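You operate a simulated robot arm through the tools that you are given. There is no shell and no other tool.

Carry out the task below with a simulated robot arm. There is one attempt and no reset: what you move stays moved.

## Task
Switch the wash tub off, move the bush in it to the drip tray, load the gold one.
Fine: switch off before the lid comes off; put the lid back on.

Only the result counts: the job must be done as asked and must still hold three seconds after the hand-in. Knocking over, shifting, dropping, spilling or breaking anything else fails it. A push-on lid holds only when it is set on centred and level and pressed home; a screw cap is set on level and turned clockwise until tight.

## Robot
A 6-joint arm with a two-finger gripper, fixed in place. Base frame: the origin is at the foot of the arm, x ahead of it, y to its left, z up; the work surface is at about z = 0. Units: m, degrees, N and s.
With the tool pointing down near the work surface it reaches from about 0.18 to 0.48 m from the base axis. Its first joint turns from -66.0 to 66.0 degrees. Payload 1.76 kg.
The tool frame sits at the grasp point between the pads (the TCP): z along the fingers, y along the line on which they close. The tips reach 0.029 m beyond it. The gripper opens to 0.082 m; its body begins 0.058 m behind the TCP.
Orientation is told as [roll, pitch, yaw] about the base's x, y, z axes, in that order, counted from this pose: with the fingers straight down and closing along the base's y, the tool's x points along the base's -x, its y along +y and its z along -z.

## Interface
- The arm moves only by the tool step_arm. Its argument "targets" is a list that holds one entry, the list of rows, each a list of 6 numbers: the shift along the tool's x, y, z in m, then the turn, a rotation vector about the tool's x, y, z in degrees. In form: [[[x, y, z, rx, ry, rz], ...]]. A call has 1 to 20 rows; each row is the pose to reach, as a shift and turn from the pose commanded when the call began, along the tool's axes at that moment. "hand" is the gripper command, from -1 (fully open) to 1 (shut), values between in proportion, set as the call begins (left out, the last holds). Rows are played at 5 a second. More than 0.05 m and 8.6 degrees between two rows, or a gripper value outside its range, and nothing of the call is played. Where a pose cannot be reached the arm comes as near as it can. A force on the tool above 40 N (or 10 N above the force at the start of the call, whichever is more), or a blocked arm, ends the call early, and 0.2 s more pass. Each finger travels about 0.2035 m/s and halts on what it meets, pressing with about 34 N; the grip force reading is that of the motor and also rises with nothing between the fingers. The clock runs only during rows and for 0.2 s after the last one: add rows that repeat a pose to give the fingers time. It gives the time, the measured TCP pose, the force on the tool (base axes), the opening and the grip force at its end, in the units of the frame above (readings bear some noise), with the torque about the TCP (base axes, N m) and any sound that the robot's microphone picked up, and new pictures: "show" is both (left out), scene, wrist or none.
- Cameras (640 x 400 px; columns grow to the right, rows downward): "scene" is fixed at [0.0531, 0.3302, 0.4259]; the picture's right is [-0.80, -0.61, 0.00], its down [-0.34, 0.45, -0.82] and it looks along [0.50, -0.66, -0.57] (base axes); focal length 273 px, centre (320, 200). "wrist" rides on the gripper at [0.079, 0.004, -0.089] in the tool frame; the picture's right is [-0.05, 1.00, 0.00], its down [-0.71, -0.04, -0.71] and it looks along [-0.71, -0.04, 0.71] (tool axes); focal length 256 px, centre (320, 200). There is no depth. A picture from a camera that has moved, and an enlarged one, comes with that camera's place and axes in the base frame and with its lens.
- zoom(camera, box): a new picture of the part [left, top, right, bottom] of that camera's present view, enlarged. It takes no simulated time.
- hand_in(): hands the job in; it is judged then, once.

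Places have to be worked out from the pictures, the camera data and where the tool is seen. Open the gripper and draw the arm clear of the work before you hand the job in, unless the task says otherwise.

The tools are called after "Emit:" as a command line: name --argument value ..., lists and objects as JSON in quotes. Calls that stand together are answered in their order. step_arm: Moves the arm, as the interface text tells. Its arguments: {"type":"object","properties":{"targets":{"type":"array","items":{"type":"array","items":{"type":"array","items":{"type":"number"}}}},"hand":{"type":"number"},"show":{"type":"string","enum":["both","scene","wrist","none"]}},"required":["targets"]} The other tools are called the same way: zoom (camera, box) takes an enlarged picture of a part of a camera's view; hand_in () hands the job in.

At the start:

```text
time_s: 0.0
tcp_pos: [0.2835, 0.0884, 0.2657]
tool_rot: [0.0, 0.0, 0.0]
ft_force: [-0.5, 0.0, -0.4]
torque: [-0.01, 0.0, 0.0]
grip_width: 0.082
grip_force: 0.1
```

scene: 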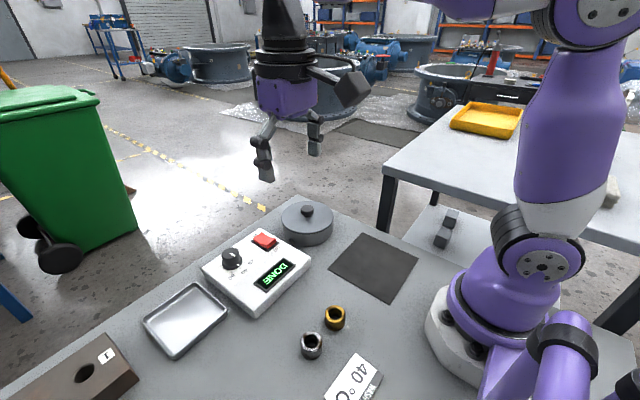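
wrist: 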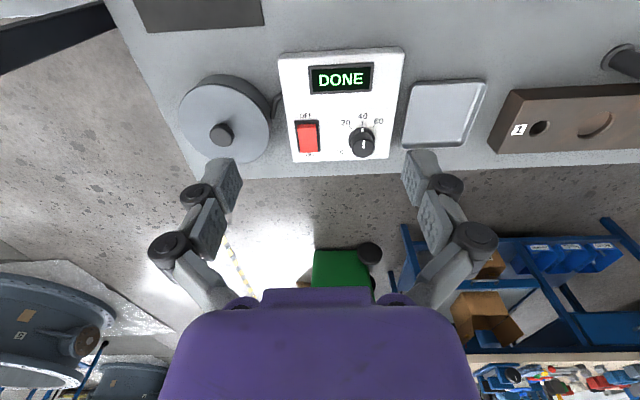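

I'll look at the details before moving: the tub with its lid, the control panel, the two bushes and the drip tray.

Emit:
zoom --camera "scene" --box '[190, 190, 350, 330]'

Emit:
zoom --camera "wrist" --box '[160, 30, 420, 190]'

Emit:
zoom --camera "scene" --box '[260, 280, 420, 400]'

Emit:
zoom --camera "scene" --box '[0, 300, 240, 400]'

```text
2.86 times, centred on (270, 260) of scene
camera zoom: at [0.0531, 0.3302, 0.4259], right [-0.8, -0.61, 0.0], down [-0.34, 0.45, -0.82], along [0.5, -0.66, -0.57], focal length 780 px, centre (463, 29)
```

zoom: 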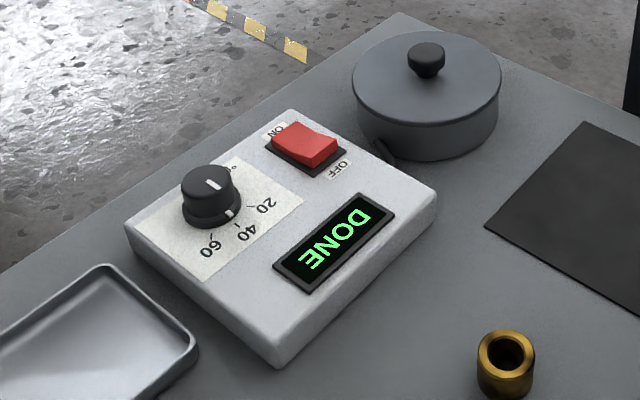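

```text
2.46 times, centred on (290, 110) of wrist
camera zoom: at [0.2026, 0.0938, 0.3548], right [0.05, 1.0, 0.0], down [0.71, -0.04, 0.71], along [0.71, -0.04, -0.71], focal length 630 px, centre (394, 422)
```

zoom: 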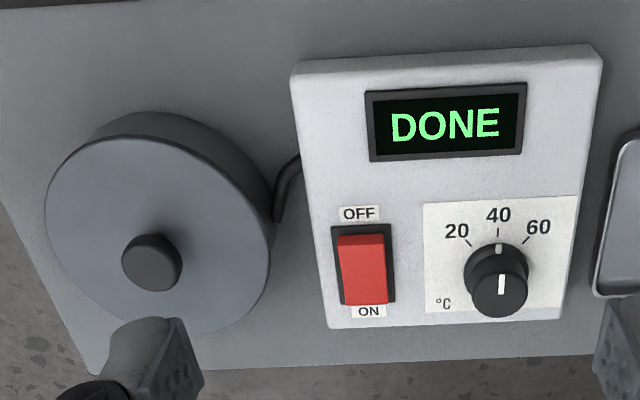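

```text
3.33 times, centred on (340, 340) of scene
camera zoom: at [0.0531, 0.3302, 0.4259], right [-0.8, -0.61, 0.0], down [-0.34, 0.45, -0.82], along [0.5, -0.66, -0.57], focal length 910 px, centre (253, -267)
```

zoom: 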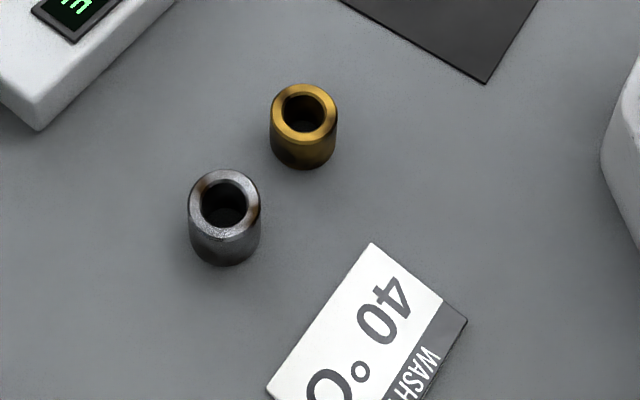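

```text
2.67 times, centred on (120, 350) of scene
camera zoom: at [0.0531, 0.3302, 0.4259], right [-0.8, -0.61, 0.0], down [-0.34, 0.45, -0.82], along [0.5, -0.66, -0.57], focal length 728 px, centre (853, -200)
```

zoom: 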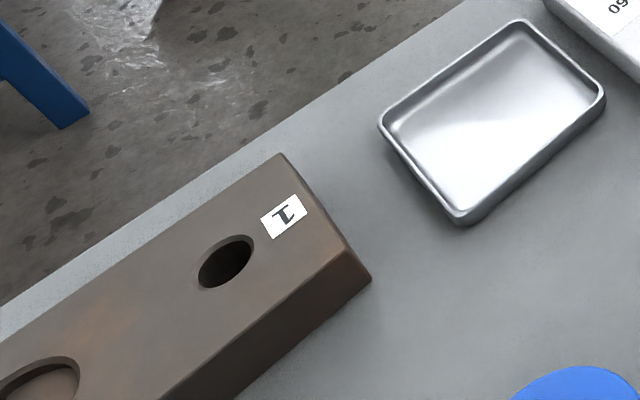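

The rocker's OFF end is the raised end nearest the robot, at about (0.38, 0.066, 0.045). The lid knob is near (0.365, -0.039, 0.07). I'll close the fingers and move above the rocker for a closer look.

Emit:
step_arm --targets '[[[-0.0173, -0.0045, 0.029, 0, 0, 0], [-0.0346, -0.009, 0.058, 0, 0, 0], [-0.0519, -0.0134, 0.087, 0, 0, 0], [-0.0692, -0.0179, 0.11, 0, 0, 0], [-0.0865, -0.0224, 0.1357, 0, 0, 0], [-0.0865, -0.0224, 0.1357, 0, 0, 0]]]' --hand 1

```text
time_s: 1.4
tcp_pos: [0.3707, 0.0659, 0.1295]
tool_rot: [0.0, 0.0, -0.1]
ft_force: [-0.2, 0.0, -0.9]
torque: [-0.02, -0.01, 0.0]
grip_width: 0.0
grip_force: 28.0
camera wrist: at [0.2902, 0.0715, 0.2189], right [0.05, 1.0, 0.0], down [0.71, -0.04, 0.71], along [0.71, -0.04, -0.71], focal length 256 px, centre (320, 200)
```

scene: 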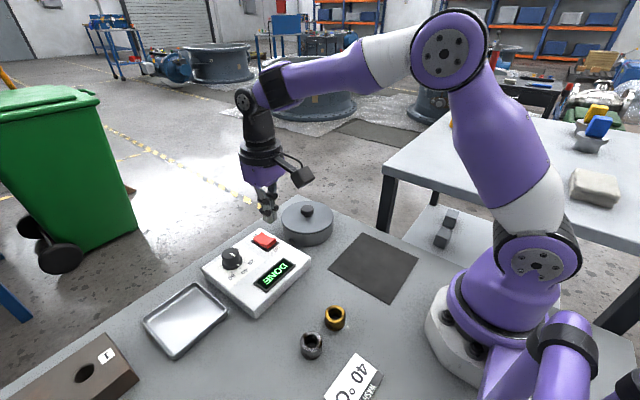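
wrist: 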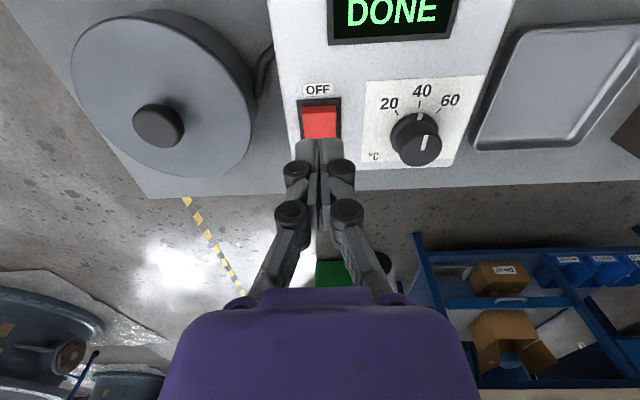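

The closed tips are just above and slightly ahead of the rocker. I'll zoom in to see its exact extent before pressing.

Emit:
zoom --camera "wrist" --box '[260, 70, 380, 160]'

Emit:
zoom --camera "scene" --box '[220, 180, 350, 290]'

```text
4.44 times, centred on (320, 115) of wrist
camera zoom: at [0.2902, 0.0715, 0.2189], right [0.05, 1.0, 0.0], down [0.71, -0.04, 0.71], along [0.71, -0.04, -0.71], focal length 1138 px, centre (320, 578)
```

zoom: 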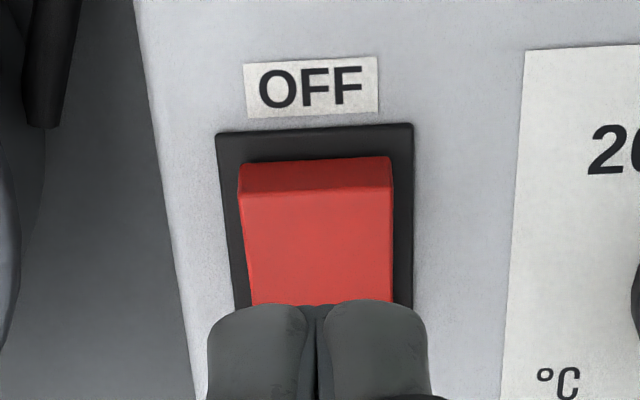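

```text
3.64 times, centred on (285, 235) of scene
camera zoom: at [0.0531, 0.3302, 0.4259], right [-0.8, -0.61, 0.0], down [-0.34, 0.45, -0.82], along [0.5, -0.66, -0.57], focal length 992 px, centre (447, 73)
```

zoom: 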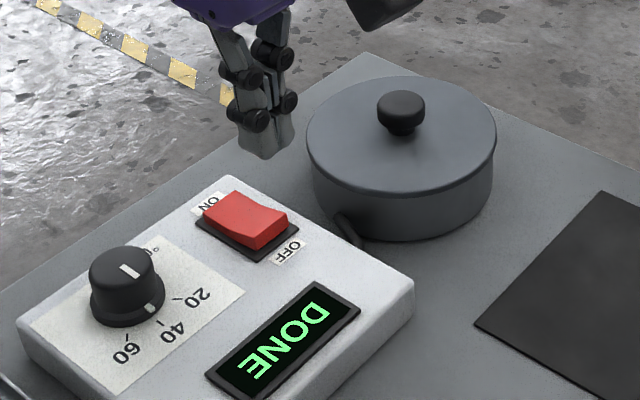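

The rocker is raised at the OFF end, with the edge at about x 0.376, y 0.066, z 0.045. I'll shift to x≈0.380 and descend to just above it.

Emit:
step_arm --targets '[[[-0.0093, 0.0, 0.0, 0, 0, 0], [-0.0093, 0.0, 0.02, 0, 0, 0], [-0.0093, 0.0, 0.0395, 0, 0, 0], [-0.0093, 0.0, 0.0395, 0, 0, 0]]]'

Emit:
zoom --camera "scene" --box '[220, 180, 350, 290]'

Emit:
zoom --camera "wrist" --box '[240, 60, 400, 180]'

```text
time_s: 2.4
tcp_pos: [0.3796, 0.0655, 0.0902]
tool_rot: [0.0, 0.0, 0.0]
ft_force: [-0.3, -0.4, -0.1]
torque: [0.0, -0.01, -0.02]
grip_width: 0.0001
grip_force: 29.3
camera wrist: at [0.2983, 0.0715, 0.1793], right [0.05, 1.0, 0.0], down [0.71, -0.04, 0.71], along [0.71, -0.04, -0.71], focal length 256 px, centre (320, 200)
```

scene: 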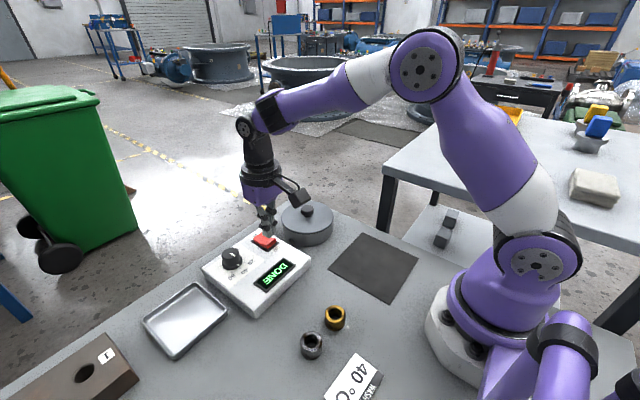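
wrist: 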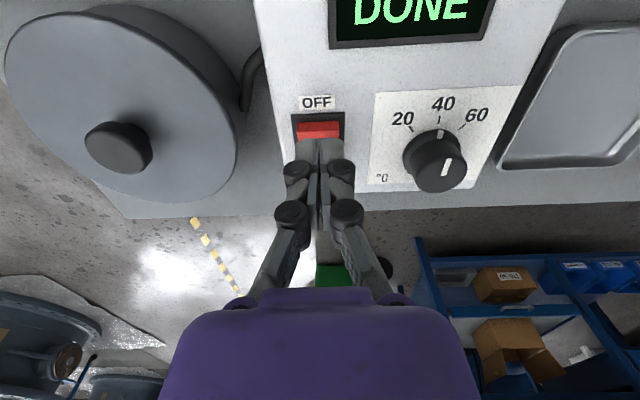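

```text
3.64 times, centred on (285, 235) of scene
camera zoom: at [0.0531, 0.3302, 0.4259], right [-0.8, -0.61, 0.0], down [-0.34, 0.45, -0.82], along [0.5, -0.66, -0.57], focal length 992 px, centre (447, 73)
```

zoom: 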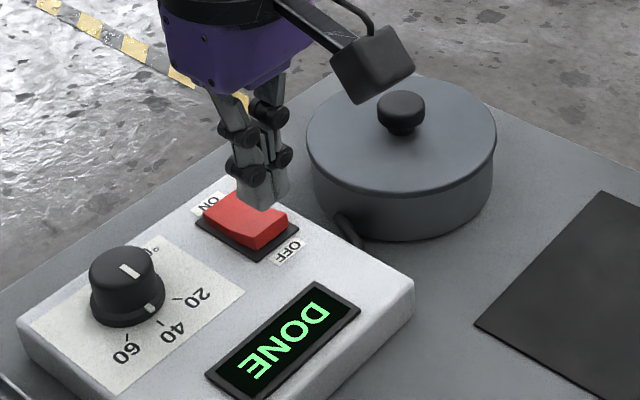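

```text
3.33 times, centred on (320, 120) of wrist
camera zoom: at [0.2983, 0.0715, 0.1793], right [0.05, 1.0, 0.0], down [0.71, -0.04, 0.71], along [0.71, -0.04, -0.71], focal length 853 px, centre (320, 467)
```

zoom: 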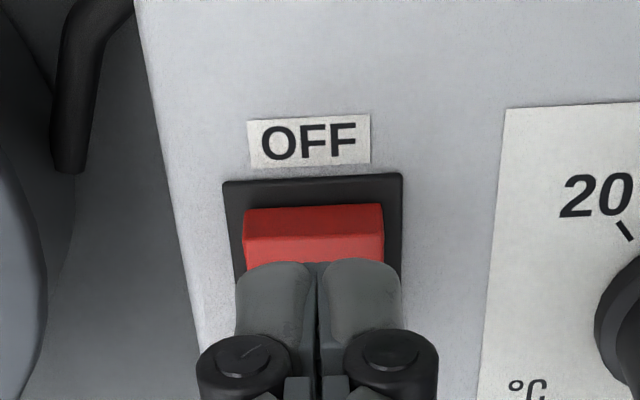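

The tip's near edge is at x≈0.371, which would catch the switch frame, so I'll shift 4 mm forward. Then I'll press down slowly in small steps.

Emit:
step_arm --targets '[[[-0.004, 0.0, 0.0, 0, 0, 0], [-0.004, 0.0, 0.008, 0, 0, 0], [-0.004, 0.0, 0.012, 0, 0, 0], [-0.004, 0.0, 0.015, 0, 0, 0], [-0.004, 0.0, 0.018, 0, 0, 0], [-0.004, 0.0, 0.021, 0, 0, 0], [-0.004, 0.0, 0.024, 0, 0, 0]]]'

Emit:
zoom --camera "scene" --box '[220, 180, 350, 290]'

```text
time_s: 4.0
tcp_pos: [0.3835, 0.0665, 0.065]
tool_rot: [-0.1, 0.0, 0.0]
ft_force: [-0.4, -0.8, 1.6]
torque: [0.0, 0.01, 0.01]
grip_width: 0.0059
grip_force: 28.9
camera wrist: at [0.3025, 0.0715, 0.1555], right [0.05, 1.0, 0.0], down [0.71, -0.04, 0.71], along [0.71, -0.04, -0.71], focal length 256 px, centre (320, 200)
```

scene: 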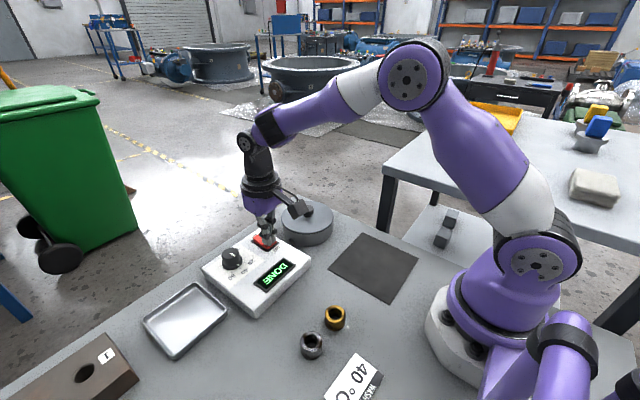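
wrist: 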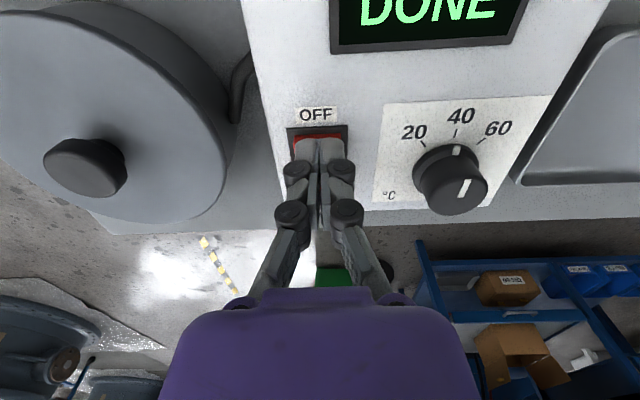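

```text
3.64 times, centred on (285, 235) of scene
camera zoom: at [0.0531, 0.3302, 0.4259], right [-0.8, -0.61, 0.0], down [-0.34, 0.45, -0.82], along [0.5, -0.66, -0.57], focal length 992 px, centre (447, 73)
```

zoom: 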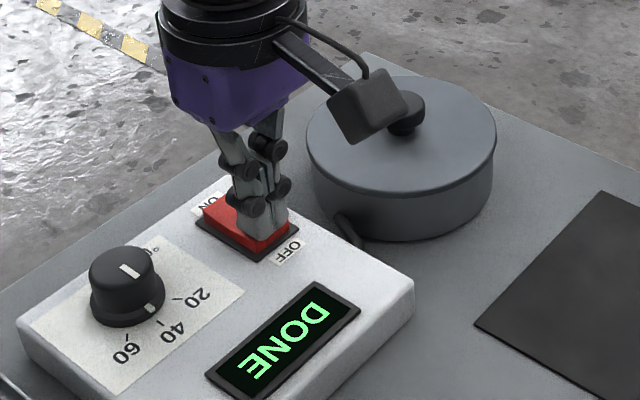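

The rocker end has moved down, with little force so far. I'll press further in small steps until the force shows it is fully home.

Emit:
step_arm --targets '[[[0, 0, 0.002, 0, 0, 0], [0, 0, 0.004, 0, 0, 0], [0, 0, 0.006, 0, 0, 0]]]'

Emit:
zoom --camera "scene" --box '[220, 180, 350, 290]'

```text
time_s: 4.7
tcp_pos: [0.3827, 0.0661, 0.0653]
tool_rot: [0.1, -0.1, 0.0]
ft_force: [-2.2, -1.6, 6.5]
torque: [-0.04, 0.02, -0.06]
grip_width: 0.006
grip_force: 28.6
heard: click
stopped in row 3: the force on the tool passed its limit at 49 N (the readings are from after the stop); the commanded pose is now the measured one
camera wrist: at [0.3025, 0.0714, 0.1543], right [0.05, 1.0, 0.0], down [0.71, -0.04, 0.71], along [0.71, -0.04, -0.71], focal length 256 px, centre (320, 200)
```

scene: 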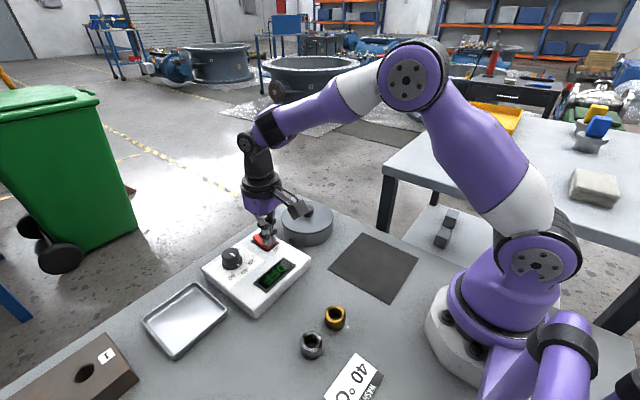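
wrist: 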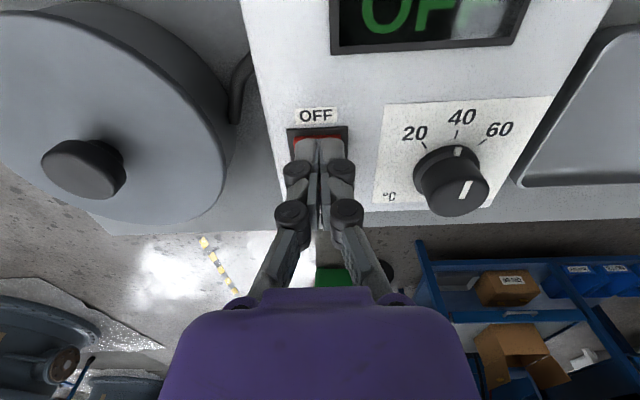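

```text
3.64 times, centred on (285, 235) of scene
camera zoom: at [0.0531, 0.3302, 0.4259], right [-0.8, -0.61, 0.0], down [-0.34, 0.45, -0.82], along [0.5, -0.66, -0.57], focal length 992 px, centre (447, 73)
```

zoom: 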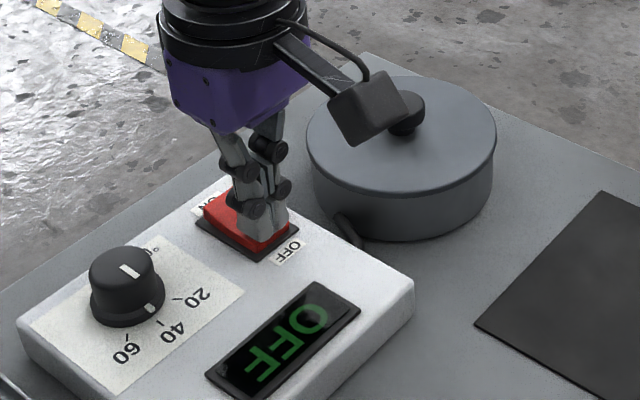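

It clicked and the display now reads OFF. I'll rise straight up, move over towards the lid knob and open the gripper.

Emit:
step_arm --targets '[[[0, 0, -0.03, 0, 0, 0], [0, 0, -0.07, 0, 0, 0], [0, 0, -0.105, 0, 0, 0]]]' --show "none"

Emit:
step_arm --targets '[[[0.004, -0.03, 0, 0, 0, 0], [0.008, -0.065, 0, 0, 0, 0], [0.0165, -0.104, 0, 0, 0, 0], [0.0165, -0.104, 0, 0, 0, 0]]]' --hand -1

Emit:
zoom --camera "scene" --box '[220, 180, 350, 290]'

```text
time_s: 5.5
tcp_pos: [0.3819, 0.0653, 0.1697]
tool_rot: [0.0, -0.1, 0.0]
ft_force: [-0.7, -0.5, -0.4]
torque: [-0.02, 0.03, -0.02]
grip_width: 0.0002
grip_force: 29.4
```

```text
time_s: 6.5
tcp_pos: [0.3674, -0.0389, 0.1704]
tool_rot: [0.0, 0.1, 0.1]
ft_force: [-1.3, -0.2, -0.1]
torque: [0.03, 0.02, -0.02]
grip_width: 0.0818
grip_force: 0.0
camera wrist: at [0.2863, -0.0337, 0.259], right [0.05, 1.0, 0.0], down [0.71, -0.04, 0.71], along [0.71, -0.04, -0.71], focal length 256 px, centre (320, 200)
```

scene: 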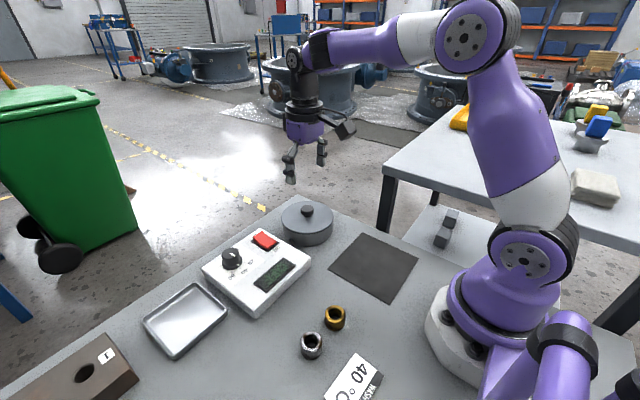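
wrist: 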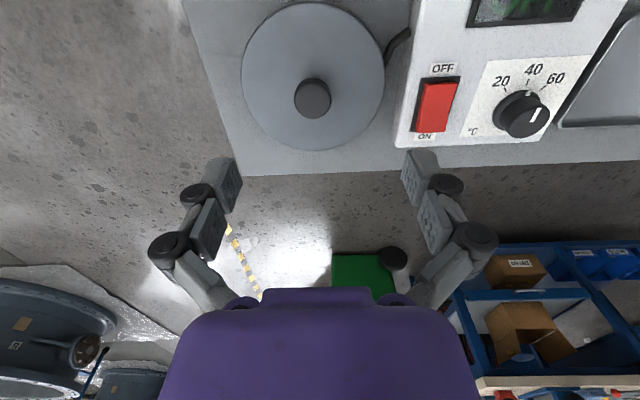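

```text
3.64 times, centred on (285, 235) of scene
camera zoom: at [0.0531, 0.3302, 0.4259], right [-0.8, -0.61, 0.0], down [-0.34, 0.45, -0.82], along [0.5, -0.66, -0.57], focal length 992 px, centre (447, 73)
```

zoom: 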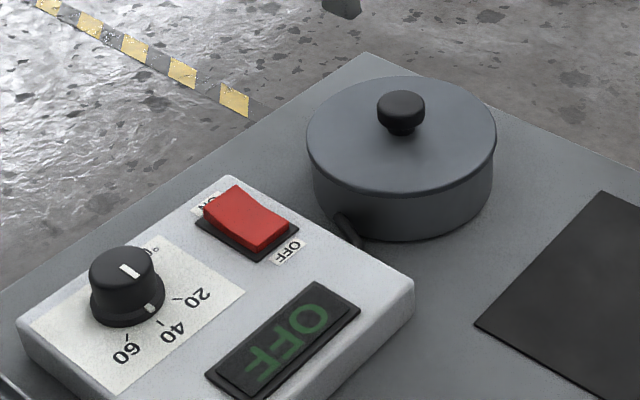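

The switch sits in OFF. I'll zoom on the lid to measure the knob centre.

Emit:
zoom --camera "wrist" --box '[220, 0, 410, 170]'

Emit:
zoom --camera "scene" --box '[265, 190, 345, 255]'

```text
2.35 times, centred on (315, 85) of wrist
camera zoom: at [0.2863, -0.0337, 0.259], right [0.05, 1.0, 0.0], down [0.71, -0.04, 0.71], along [0.71, -0.04, -0.71], focal length 602 px, centre (332, 471)
```

zoom: 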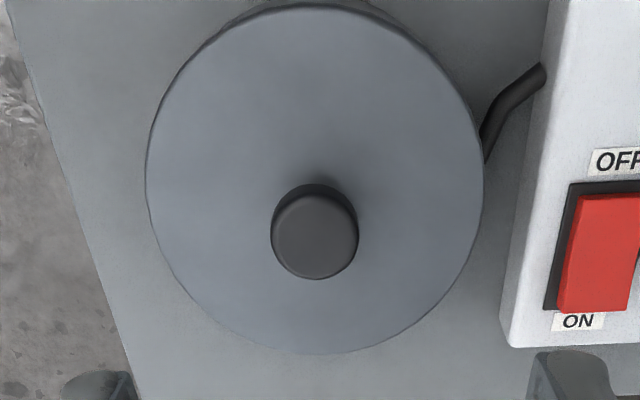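

```text
6.15 times, centred on (305, 222) of scene
camera zoom: at [0.0531, 0.3302, 0.4259], right [-0.8, -0.61, 0.0], down [-0.34, 0.45, -0.82], along [0.5, -0.66, -0.57], focal length 1680 px, centre (412, 62)
```

zoom: 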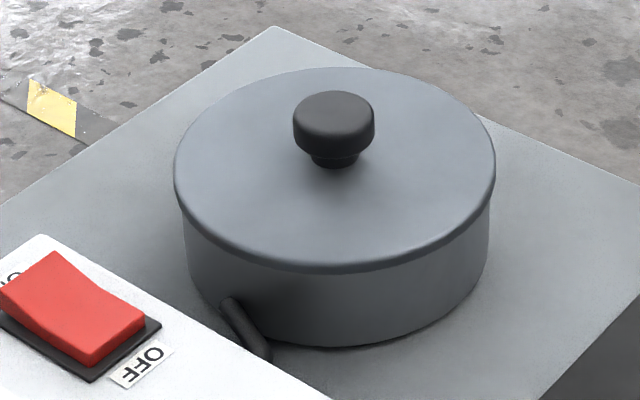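

The knob is at about (0.369, -0.043), top z≈0.069, and the lid's centre matches it. I'll centre over it and descend with the fingers open on both sides.

Emit:
step_arm --targets '[[[-0.0018, -0.0045, 0.0, 0, 0, 0], [-0.0018, -0.0045, 0.03, 0, 0, 0], [-0.0018, -0.0045, 0.06, 0, 0, 0], [-0.0018, -0.0045, 0.075, 0, 0, 0], [-0.0018, -0.0045, 0.075, 0, 0, 0]]]'

Emit:
zoom --camera "scene" --box '[245, 170, 355, 260]'

Emit:
zoom --camera "wrist" --box '[180, 20, 460, 220]'

```text
time_s: 7.7
tcp_pos: [0.3703, -0.0439, 0.0935]
tool_rot: [0.1, 0.1, -0.1]
ft_force: [0.3, -0.2, 0.1]
torque: [0.02, 0.0, 0.01]
grip_width: 0.0819
grip_force: 0.1
camera wrist: at [0.2879, -0.0377, 0.1831], right [0.05, 1.0, 0.0], down [0.71, -0.04, 0.71], along [0.71, -0.04, -0.71], focal length 256 px, centre (320, 200)
```

scene: 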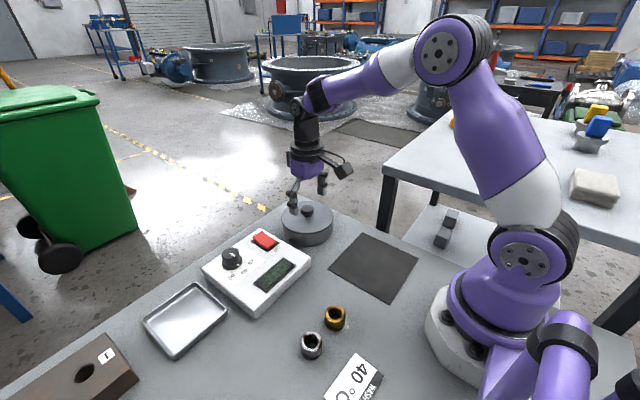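
wrist: 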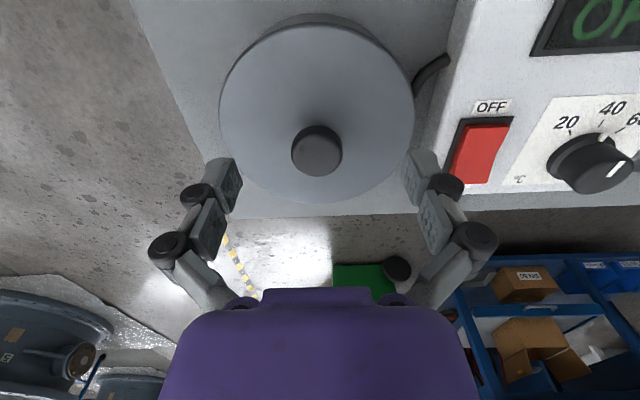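

```text
4.44 times, centred on (300, 215) of scene
camera zoom: at [0.0531, 0.3302, 0.4259], right [-0.8, -0.61, 0.0], down [-0.34, 0.45, -0.82], along [0.5, -0.66, -0.57], focal length 1213 px, centre (409, 133)
```

zoom: 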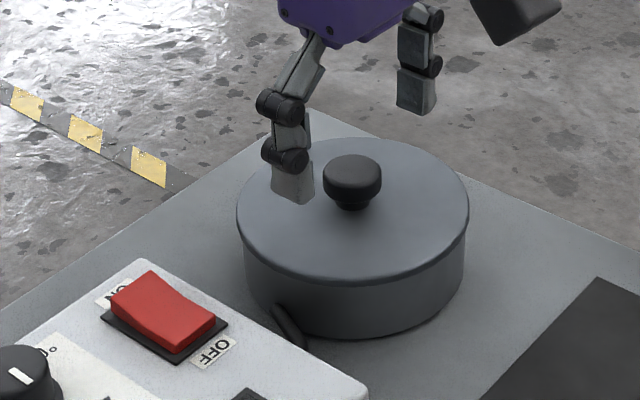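

```text
2.00 times, centred on (320, 120) of wrist
camera zoom: at [0.2879, -0.0377, 0.1831], right [0.05, 1.0, 0.0], down [0.71, -0.04, 0.71], along [0.71, -0.04, -0.71], focal length 512 px, centre (320, 360)
```

zoom: 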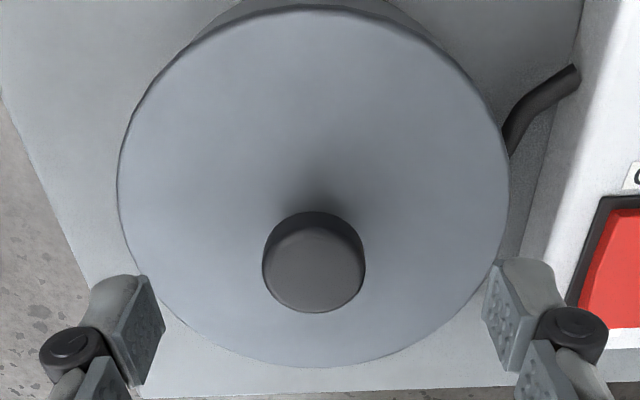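

The knob is centred between the fingers (x≈0.371, y≈-0.044, top ≈0.065). I'll lower to TCP z≈0.079 and close on the knob.

Emit:
step_arm --targets '[[[0, 0, 0.008, 0, 0, 0], [0, 0, 0.0145, 0, 0, 0], [0, 0, 0.0145, 0, 0, 0]]]' --show "none"

Emit:
step_arm --targets '[[[0, 0, 0, 0, 0, 0], [0, 0, 0, 0, 0, 0], [0, 0, 0, 0, 0, 0]]]' --hand 1

Emit:
zoom --camera "scene" --box '[245, 170, 355, 260]'

Emit:
zoom --camera "wrist" --box '[180, 20, 460, 220]'

```text
time_s: 8.4
tcp_pos: [0.3694, -0.0412, 0.0791]
tool_rot: [0.0, 0.0, -0.1]
ft_force: [-0.1, 0.2, 0.1]
torque: [0.02, 0.01, 0.0]
grip_width: 0.0819
grip_force: 0.1
```

```text
time_s: 9.2
tcp_pos: [0.3707, -0.045, 0.0811]
tool_rot: [-0.2, -0.3, -0.4]
ft_force: [-0.5, -0.3, 1.1]
torque: [-0.02, 0.01, -0.01]
grip_width: 0.0286
grip_force: 33.7
heard: snap
stopped in row 3: the force on the tool passed its limit at 42 N (the readings are from after the stop); the commanded pose is now the measured one
camera wrist: at [0.2882, -0.0384, 0.1699], right [0.06, 1.0, 0.0], down [0.7, -0.04, 0.71], along [0.71, -0.04, -0.7], focal length 256 px, centre (320, 200)
```

scene: 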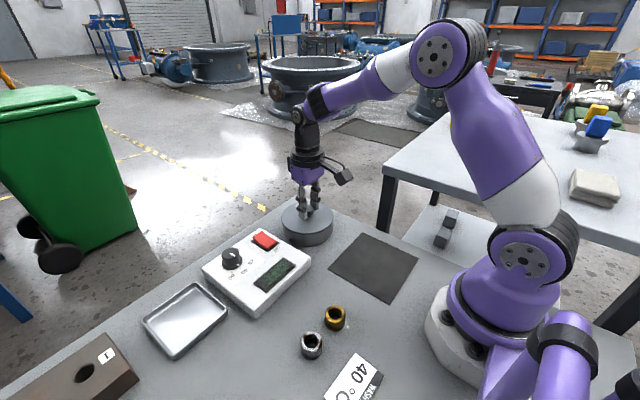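
wrist: 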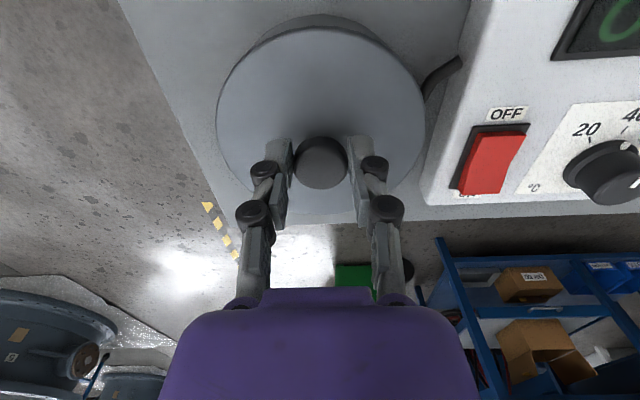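

```text
4.44 times, centred on (300, 215) of scene
camera zoom: at [0.0531, 0.3303, 0.4259], right [-0.8, -0.61, 0.0], down [-0.34, 0.45, -0.82], along [0.5, -0.66, -0.57], focal length 1213 px, centre (409, 133)
```

zoom: 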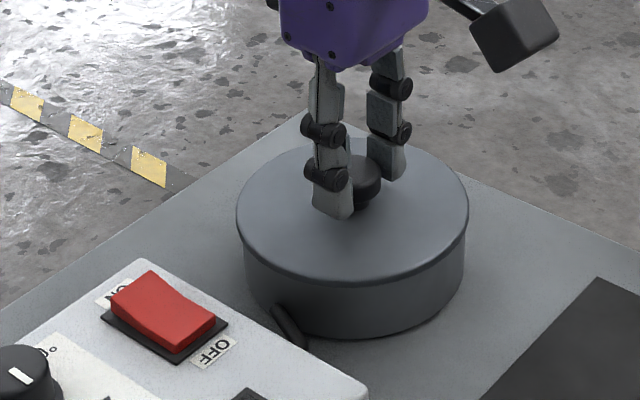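

```text
2.00 times, centred on (320, 120) of wrist
camera zoom: at [0.2882, -0.0384, 0.1699], right [0.06, 1.0, 0.0], down [0.7, -0.04, 0.71], along [0.71, -0.04, -0.7], focal length 512 px, centre (320, 360)
```

zoom: 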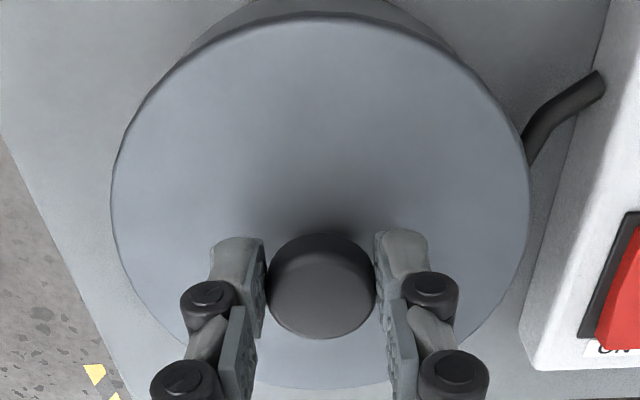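

The fingers hold the knob (width 28.6 mm) and I heard a snap, so the lid may have unseated. I'll lift slowly straight up and check.

Emit:
step_arm --targets '[[[0, 0, -0.003, 0, 0, 0], [0, 0, -0.006, 0, 0, 0], [0, 0, -0.01, 0, 0, 0], [0, 0, -0.015, 0, 0, 0]]]'

Emit:
zoom --camera "scene" --box '[245, 170, 355, 260]'

```text
time_s: 10.2
tcp_pos: [0.3687, -0.0448, 0.0968]
tool_rot: [-0.2, -0.3, -0.4]
ft_force: [-0.1, -1.2, -0.2]
torque: [0.0, -0.03, 0.01]
grip_width: 0.0289
grip_force: 34.2
camera wrist: at [0.2877, -0.0384, 0.1852], right [0.06, 1.0, 0.0], down [0.7, -0.04, 0.71], along [0.71, -0.05, -0.7], focal length 256 px, centre (320, 200)
```

scene: 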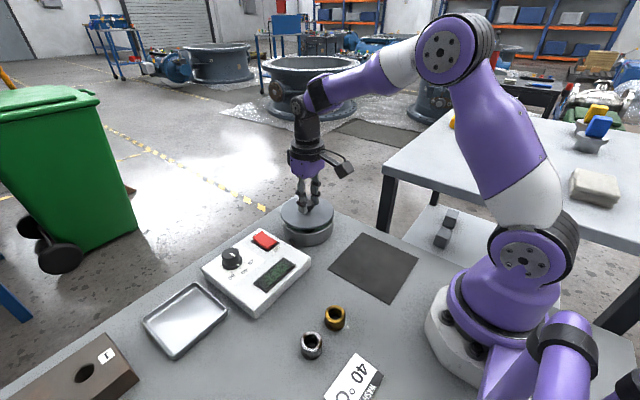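
wrist: 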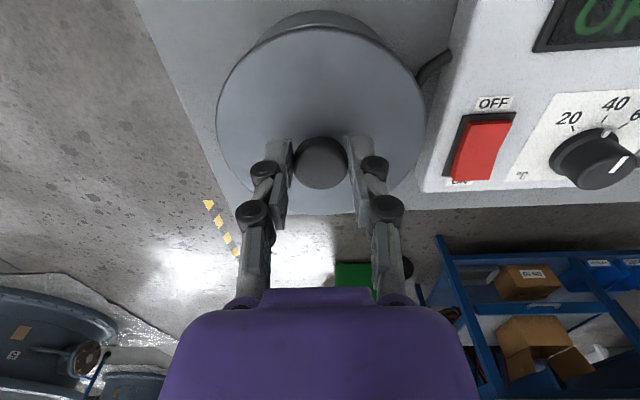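

```text
4.44 times, centred on (300, 215) of scene
camera zoom: at [0.0531, 0.3302, 0.4259], right [-0.8, -0.61, 0.0], down [-0.34, 0.45, -0.82], along [0.5, -0.66, -0.57], focal length 1213 px, centre (409, 133)
```

zoom: 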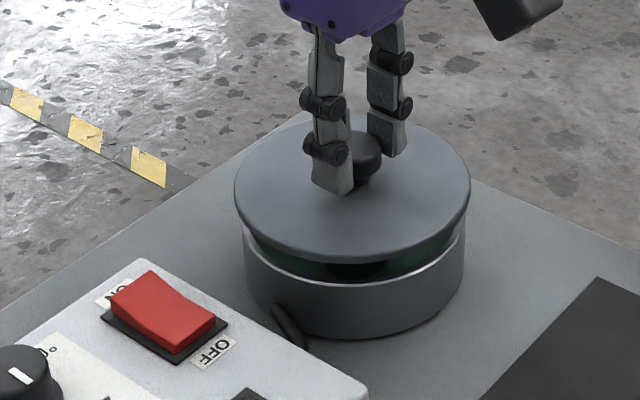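

The lid came free cleanly and the tub stayed put. I'll raise the lid and carry it back over the dark mat at about (0.207, -0.05), then check clearance.

Emit:
step_arm --targets '[[[0, 0, -0.02, 0, 0, 0], [0, 0, -0.045, 0, 0, 0], [0, 0, -0.07, 0, 0, 0], [0.02, 0, -0.075, 0, 0, 0], [0.05, -0.001, -0.075, 0, 0, 0], [0.08, -0.003, -0.075, 0, 0, 0], [0.11, -0.004, -0.075, 0, 0, 0], [0.14, -0.005, -0.075, 0, 0, 0], [0.14, -0.005, -0.075, 0, 0, 0]]]'

Emit:
zoom --camera "scene" --box '[245, 170, 355, 260]'

```text
time_s: 12.2
tcp_pos: [0.2286, -0.0493, 0.1705]
tool_rot: [-0.2, -0.3, -0.4]
ft_force: [0.1, 0.5, 0.1]
torque: [0.01, 0.01, -0.01]
grip_width: 0.0287
grip_force: 34.2
camera wrist: at [0.1473, -0.0427, 0.2596], right [0.06, 1.0, 0.0], down [0.7, -0.04, 0.71], along [0.71, -0.04, -0.7], focal length 256 px, centre (320, 200)
```

scene: 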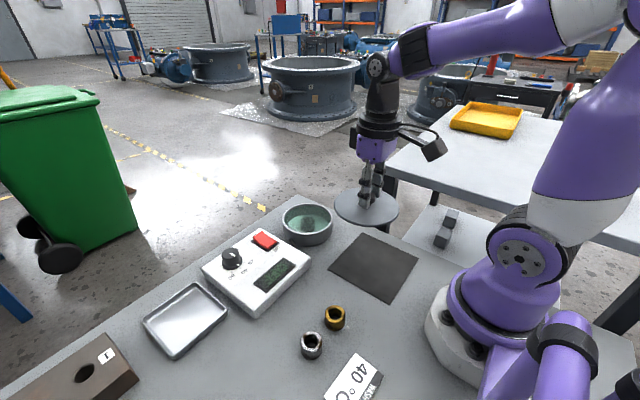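
wrist: 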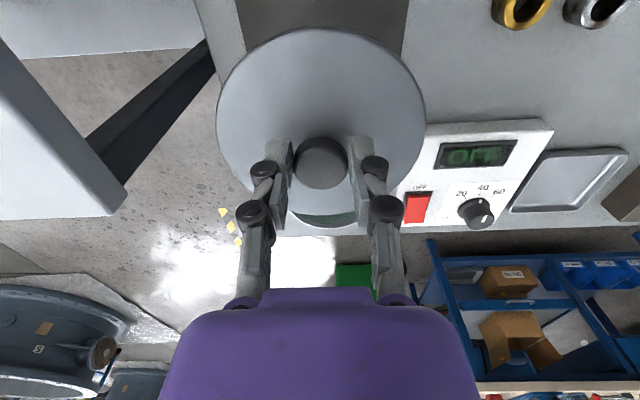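

```text
4.44 times, centred on (300, 215) of scene
camera zoom: at [0.0531, 0.3302, 0.4259], right [-0.8, -0.61, 0.0], down [-0.34, 0.45, -0.82], along [0.5, -0.66, -0.57], focal length 1213 px, centre (409, 133)
```

zoom: 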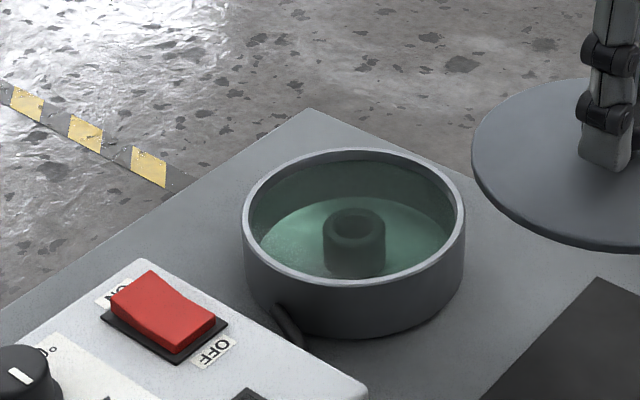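

The tub holds liquid with one bush standing in the middle. The area near the base is clear, so I'll move the lid slightly further back over the mat and lower it most of the way.

Emit:
step_arm --targets '[[[0.016, 0, 0.0, 0, 0, 0], [0.016, 0, 0.035, 0, 0, 0], [0.016, 0, 0.07, 0, 0, 0], [0.016, 0, 0.1, 0, 0, 0], [0.016, 0, 0.108, 0, 0, 0], [0.016, 0, 0.108, 0, 0, 0]]]'

Emit:
zoom --camera "scene" --box '[310, 200, 440, 310]'

```text
time_s: 13.6
tcp_pos: [0.2124, -0.0483, 0.0623]
tool_rot: [-0.2, -0.3, -0.4]
ft_force: [0.5, -0.4, -0.1]
torque: [0.01, 0.01, -0.01]
grip_width: 0.0286
grip_force: 33.7
camera wrist: at [0.1321, -0.0426, 0.1512], right [0.06, 1.0, 0.0], down [0.7, -0.04, 0.71], along [0.71, -0.05, -0.7], focal length 256 px, centre (320, 200)
```

scene: 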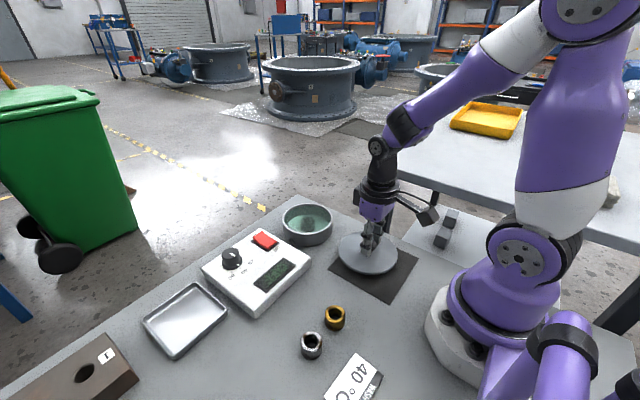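
wrist: 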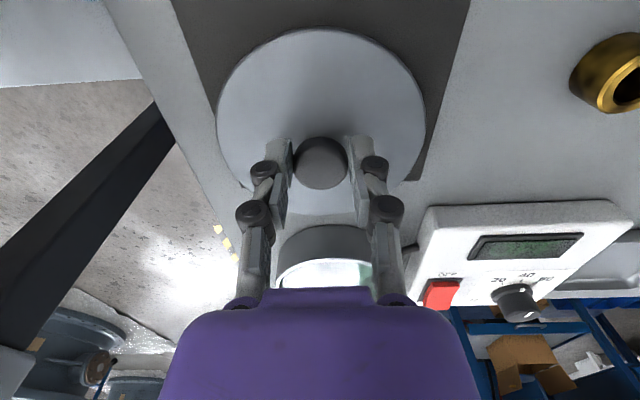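

```text
3.64 times, centred on (375, 255) of scene
camera zoom: at [0.0531, 0.3302, 0.4259], right [-0.8, -0.61, 0.0], down [-0.34, 0.45, -0.82], along [0.5, -0.66, -0.57], focal length 992 px, centre (120, 0)
```

zoom: 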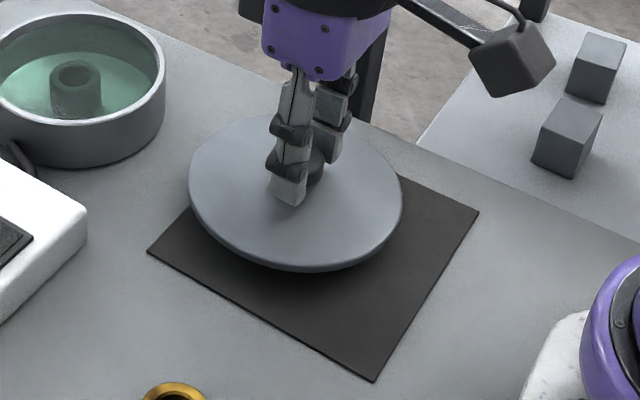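

The lid is about 20 mm above the mat. I'll lower it in small steps and watch the force.

Emit:
step_arm --targets '[[[0, 0, 0.004, 0, 0, 0], [0, 0, 0.008, 0, 0, 0], [0, 0, 0.011, 0, 0, 0], [0, 0, 0.011, 0, 0, 0]]]' --show "scene"

Emit:
zoom --camera "scene" --box '[310, 200, 440, 310]'

```text
time_s: 14.6
tcp_pos: [0.2136, -0.0488, 0.0508]
tool_rot: [-0.2, -0.3, -0.3]
ft_force: [0.8, 0.9, -1.4]
torque: [-0.02, 0.02, 0.02]
grip_width: 0.0288
grip_force: 33.9
```

scene: 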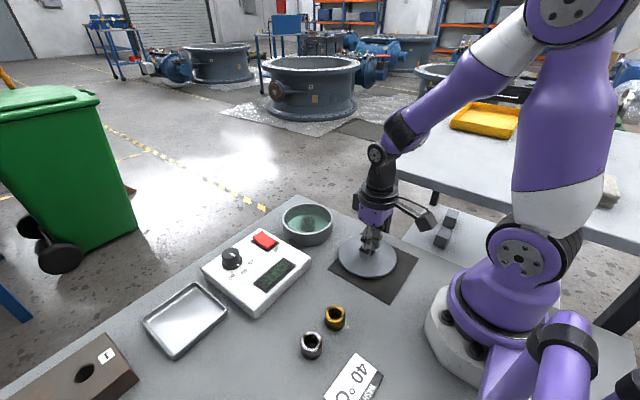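

```text
3.64 times, centred on (375, 255) of scene
camera zoom: at [0.0531, 0.3302, 0.4259], right [-0.8, -0.61, 0.0], down [-0.34, 0.45, -0.82], along [0.5, -0.66, -0.57], focal length 992 px, centre (120, 0)
```

zoom: 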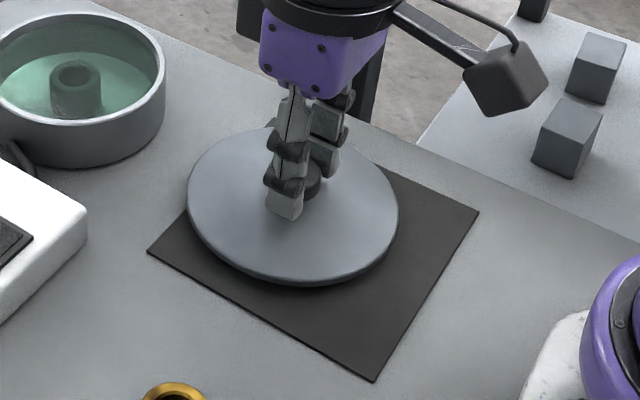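

The lid is still a few millimetres up with no contact. I'll keep lowering gently.

Emit:
step_arm --targets '[[[0, 0, 0.0015, 0, 0, 0], [0, 0, 0.003, 0, 0, 0], [0, 0, 0.0045, 0, 0, 0], [0, 0, 0.0045, 0, 0, 0]]]' --show "none"

Emit:
zoom --camera "scene" --box '[330, 220, 420, 290]'

```text
time_s: 15.6
tcp_pos: [0.2125, -0.0493, 0.0465]
tool_rot: [-0.2, -0.3, -0.3]
ft_force: [0.1, 0.2, -1.1]
torque: [-0.01, 0.02, -0.01]
grip_width: 0.0288
grip_force: 34.1
```

```text
5.71 times, centred on (375, 255) of scene
camera zoom: at [0.0531, 0.3302, 0.4259], right [-0.8, -0.61, 0.0], down [-0.34, 0.45, -0.82], along [0.5, -0.66, -0.57], focal length 1560 px, centre (6, -114)
```

zoom: 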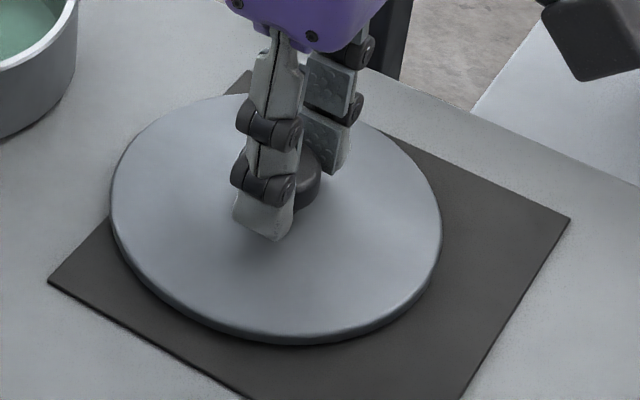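

Almost down, with only a thin shadow gap left. I'll continue in 1 mm steps.

Emit:
step_arm --targets '[[[0, 0, 0.001, 0, 0, 0], [0, 0, 0.002, 0, 0, 0], [0, 0, 0.003, 0, 0, 0], [0, 0, 0.003, 0, 0, 0]]]' --show "none"

Emit:
zoom --camera "scene" --box '[330, 220, 420, 290]'

```text
time_s: 16.6
tcp_pos: [0.2139, -0.0476, 0.0439]
tool_rot: [-0.1, -0.3, -0.3]
ft_force: [-7.1, 1.6, 31.1]
torque: [0.08, 0.07, 0.03]
grip_width: 0.0287
grip_force: 34.3
```

```text
5.71 times, centred on (375, 255) of scene
camera zoom: at [0.0531, 0.3302, 0.4259], right [-0.8, -0.61, 0.0], down [-0.34, 0.45, -0.82], along [0.5, -0.66, -0.57], focal length 1560 px, centre (6, -114)
```

zoom: 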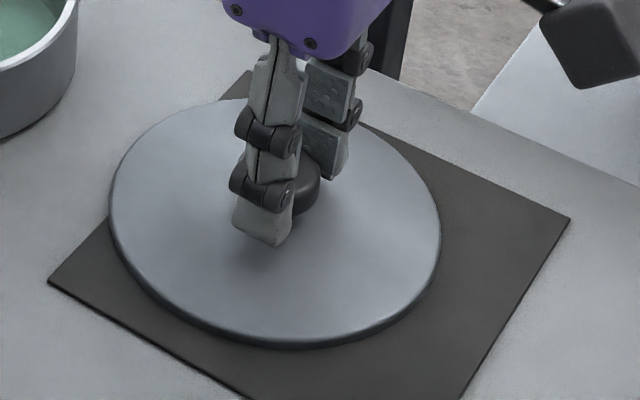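

Contact at 31 N, so the lid is on the mat. I'll relieve 1.5 mm upward, open the gripper, then rise.

Emit:
step_arm --targets '[[[0, 0, -0.0015, 0, 0, 0], [0, 0, -0.002, 0, 0, 0]]]' --show "none"

Emit:
step_arm --targets '[[[0, 0, 0, 0, 0, 0], [0, 0, 0, 0, 0, 0], [0, 0, 0, 0, 0, 0]]]' --hand -1

Emit:
zoom --camera "scene" --box '[330, 220, 420, 290]'

Emit:
zoom --camera "wrist" --box '[180, 0, 460, 220]'

```text
time_s: 17.2
tcp_pos: [0.2151, -0.0485, 0.0454]
tool_rot: [-0.3, -0.3, -0.4]
ft_force: [0.2, 0.5, -0.8]
torque: [0.03, 0.01, -0.03]
grip_width: 0.0287
grip_force: 34.1
```

```text
time_s: 18.0
tcp_pos: [0.2144, -0.0489, 0.0464]
tool_rot: [-0.2, -0.4, -0.4]
ft_force: [0.0, 0.3, -0.1]
torque: [0.0, -0.02, 0.02]
grip_width: 0.0821
grip_force: 0.0
camera wrist: at [0.1324, -0.0423, 0.1345], right [0.06, 1.0, 0.0], down [0.7, -0.04, 0.71], along [0.71, -0.05, -0.7], focal length 256 px, centre (320, 200)
```

scene: 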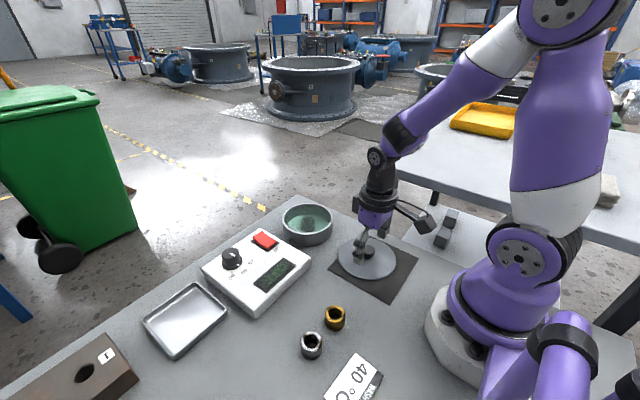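
wrist: 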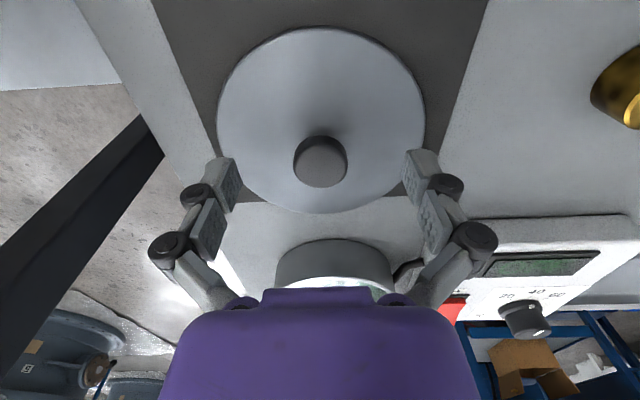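

```text
5.71 times, centred on (375, 255) of scene
camera zoom: at [0.0531, 0.3302, 0.4259], right [-0.8, -0.61, 0.0], down [-0.34, 0.45, -0.82], along [0.5, -0.66, -0.57], focal length 1560 px, centre (6, -114)
```

zoom: 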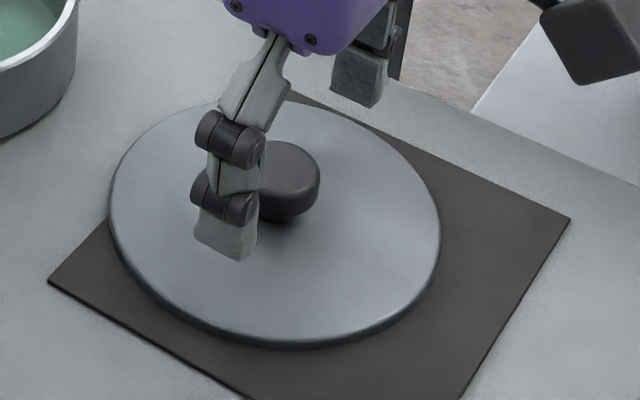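

```text
1.82 times, centred on (320, 110) of wrist
camera zoom: at [0.1324, -0.0423, 0.1345], right [0.06, 1.0, 0.0], down [0.7, -0.04, 0.71], along [0.71, -0.05, -0.7], focal length 465 px, centre (320, 364)
```

zoom: 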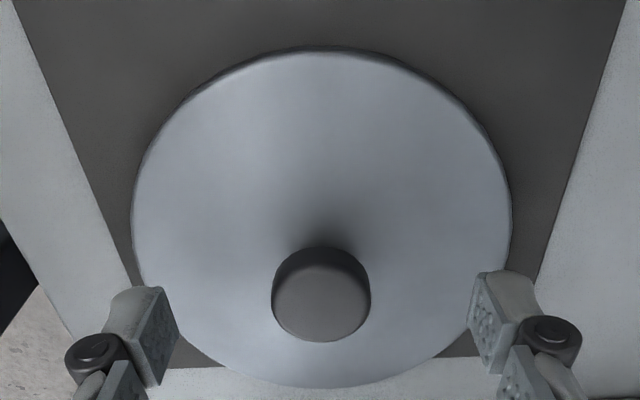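

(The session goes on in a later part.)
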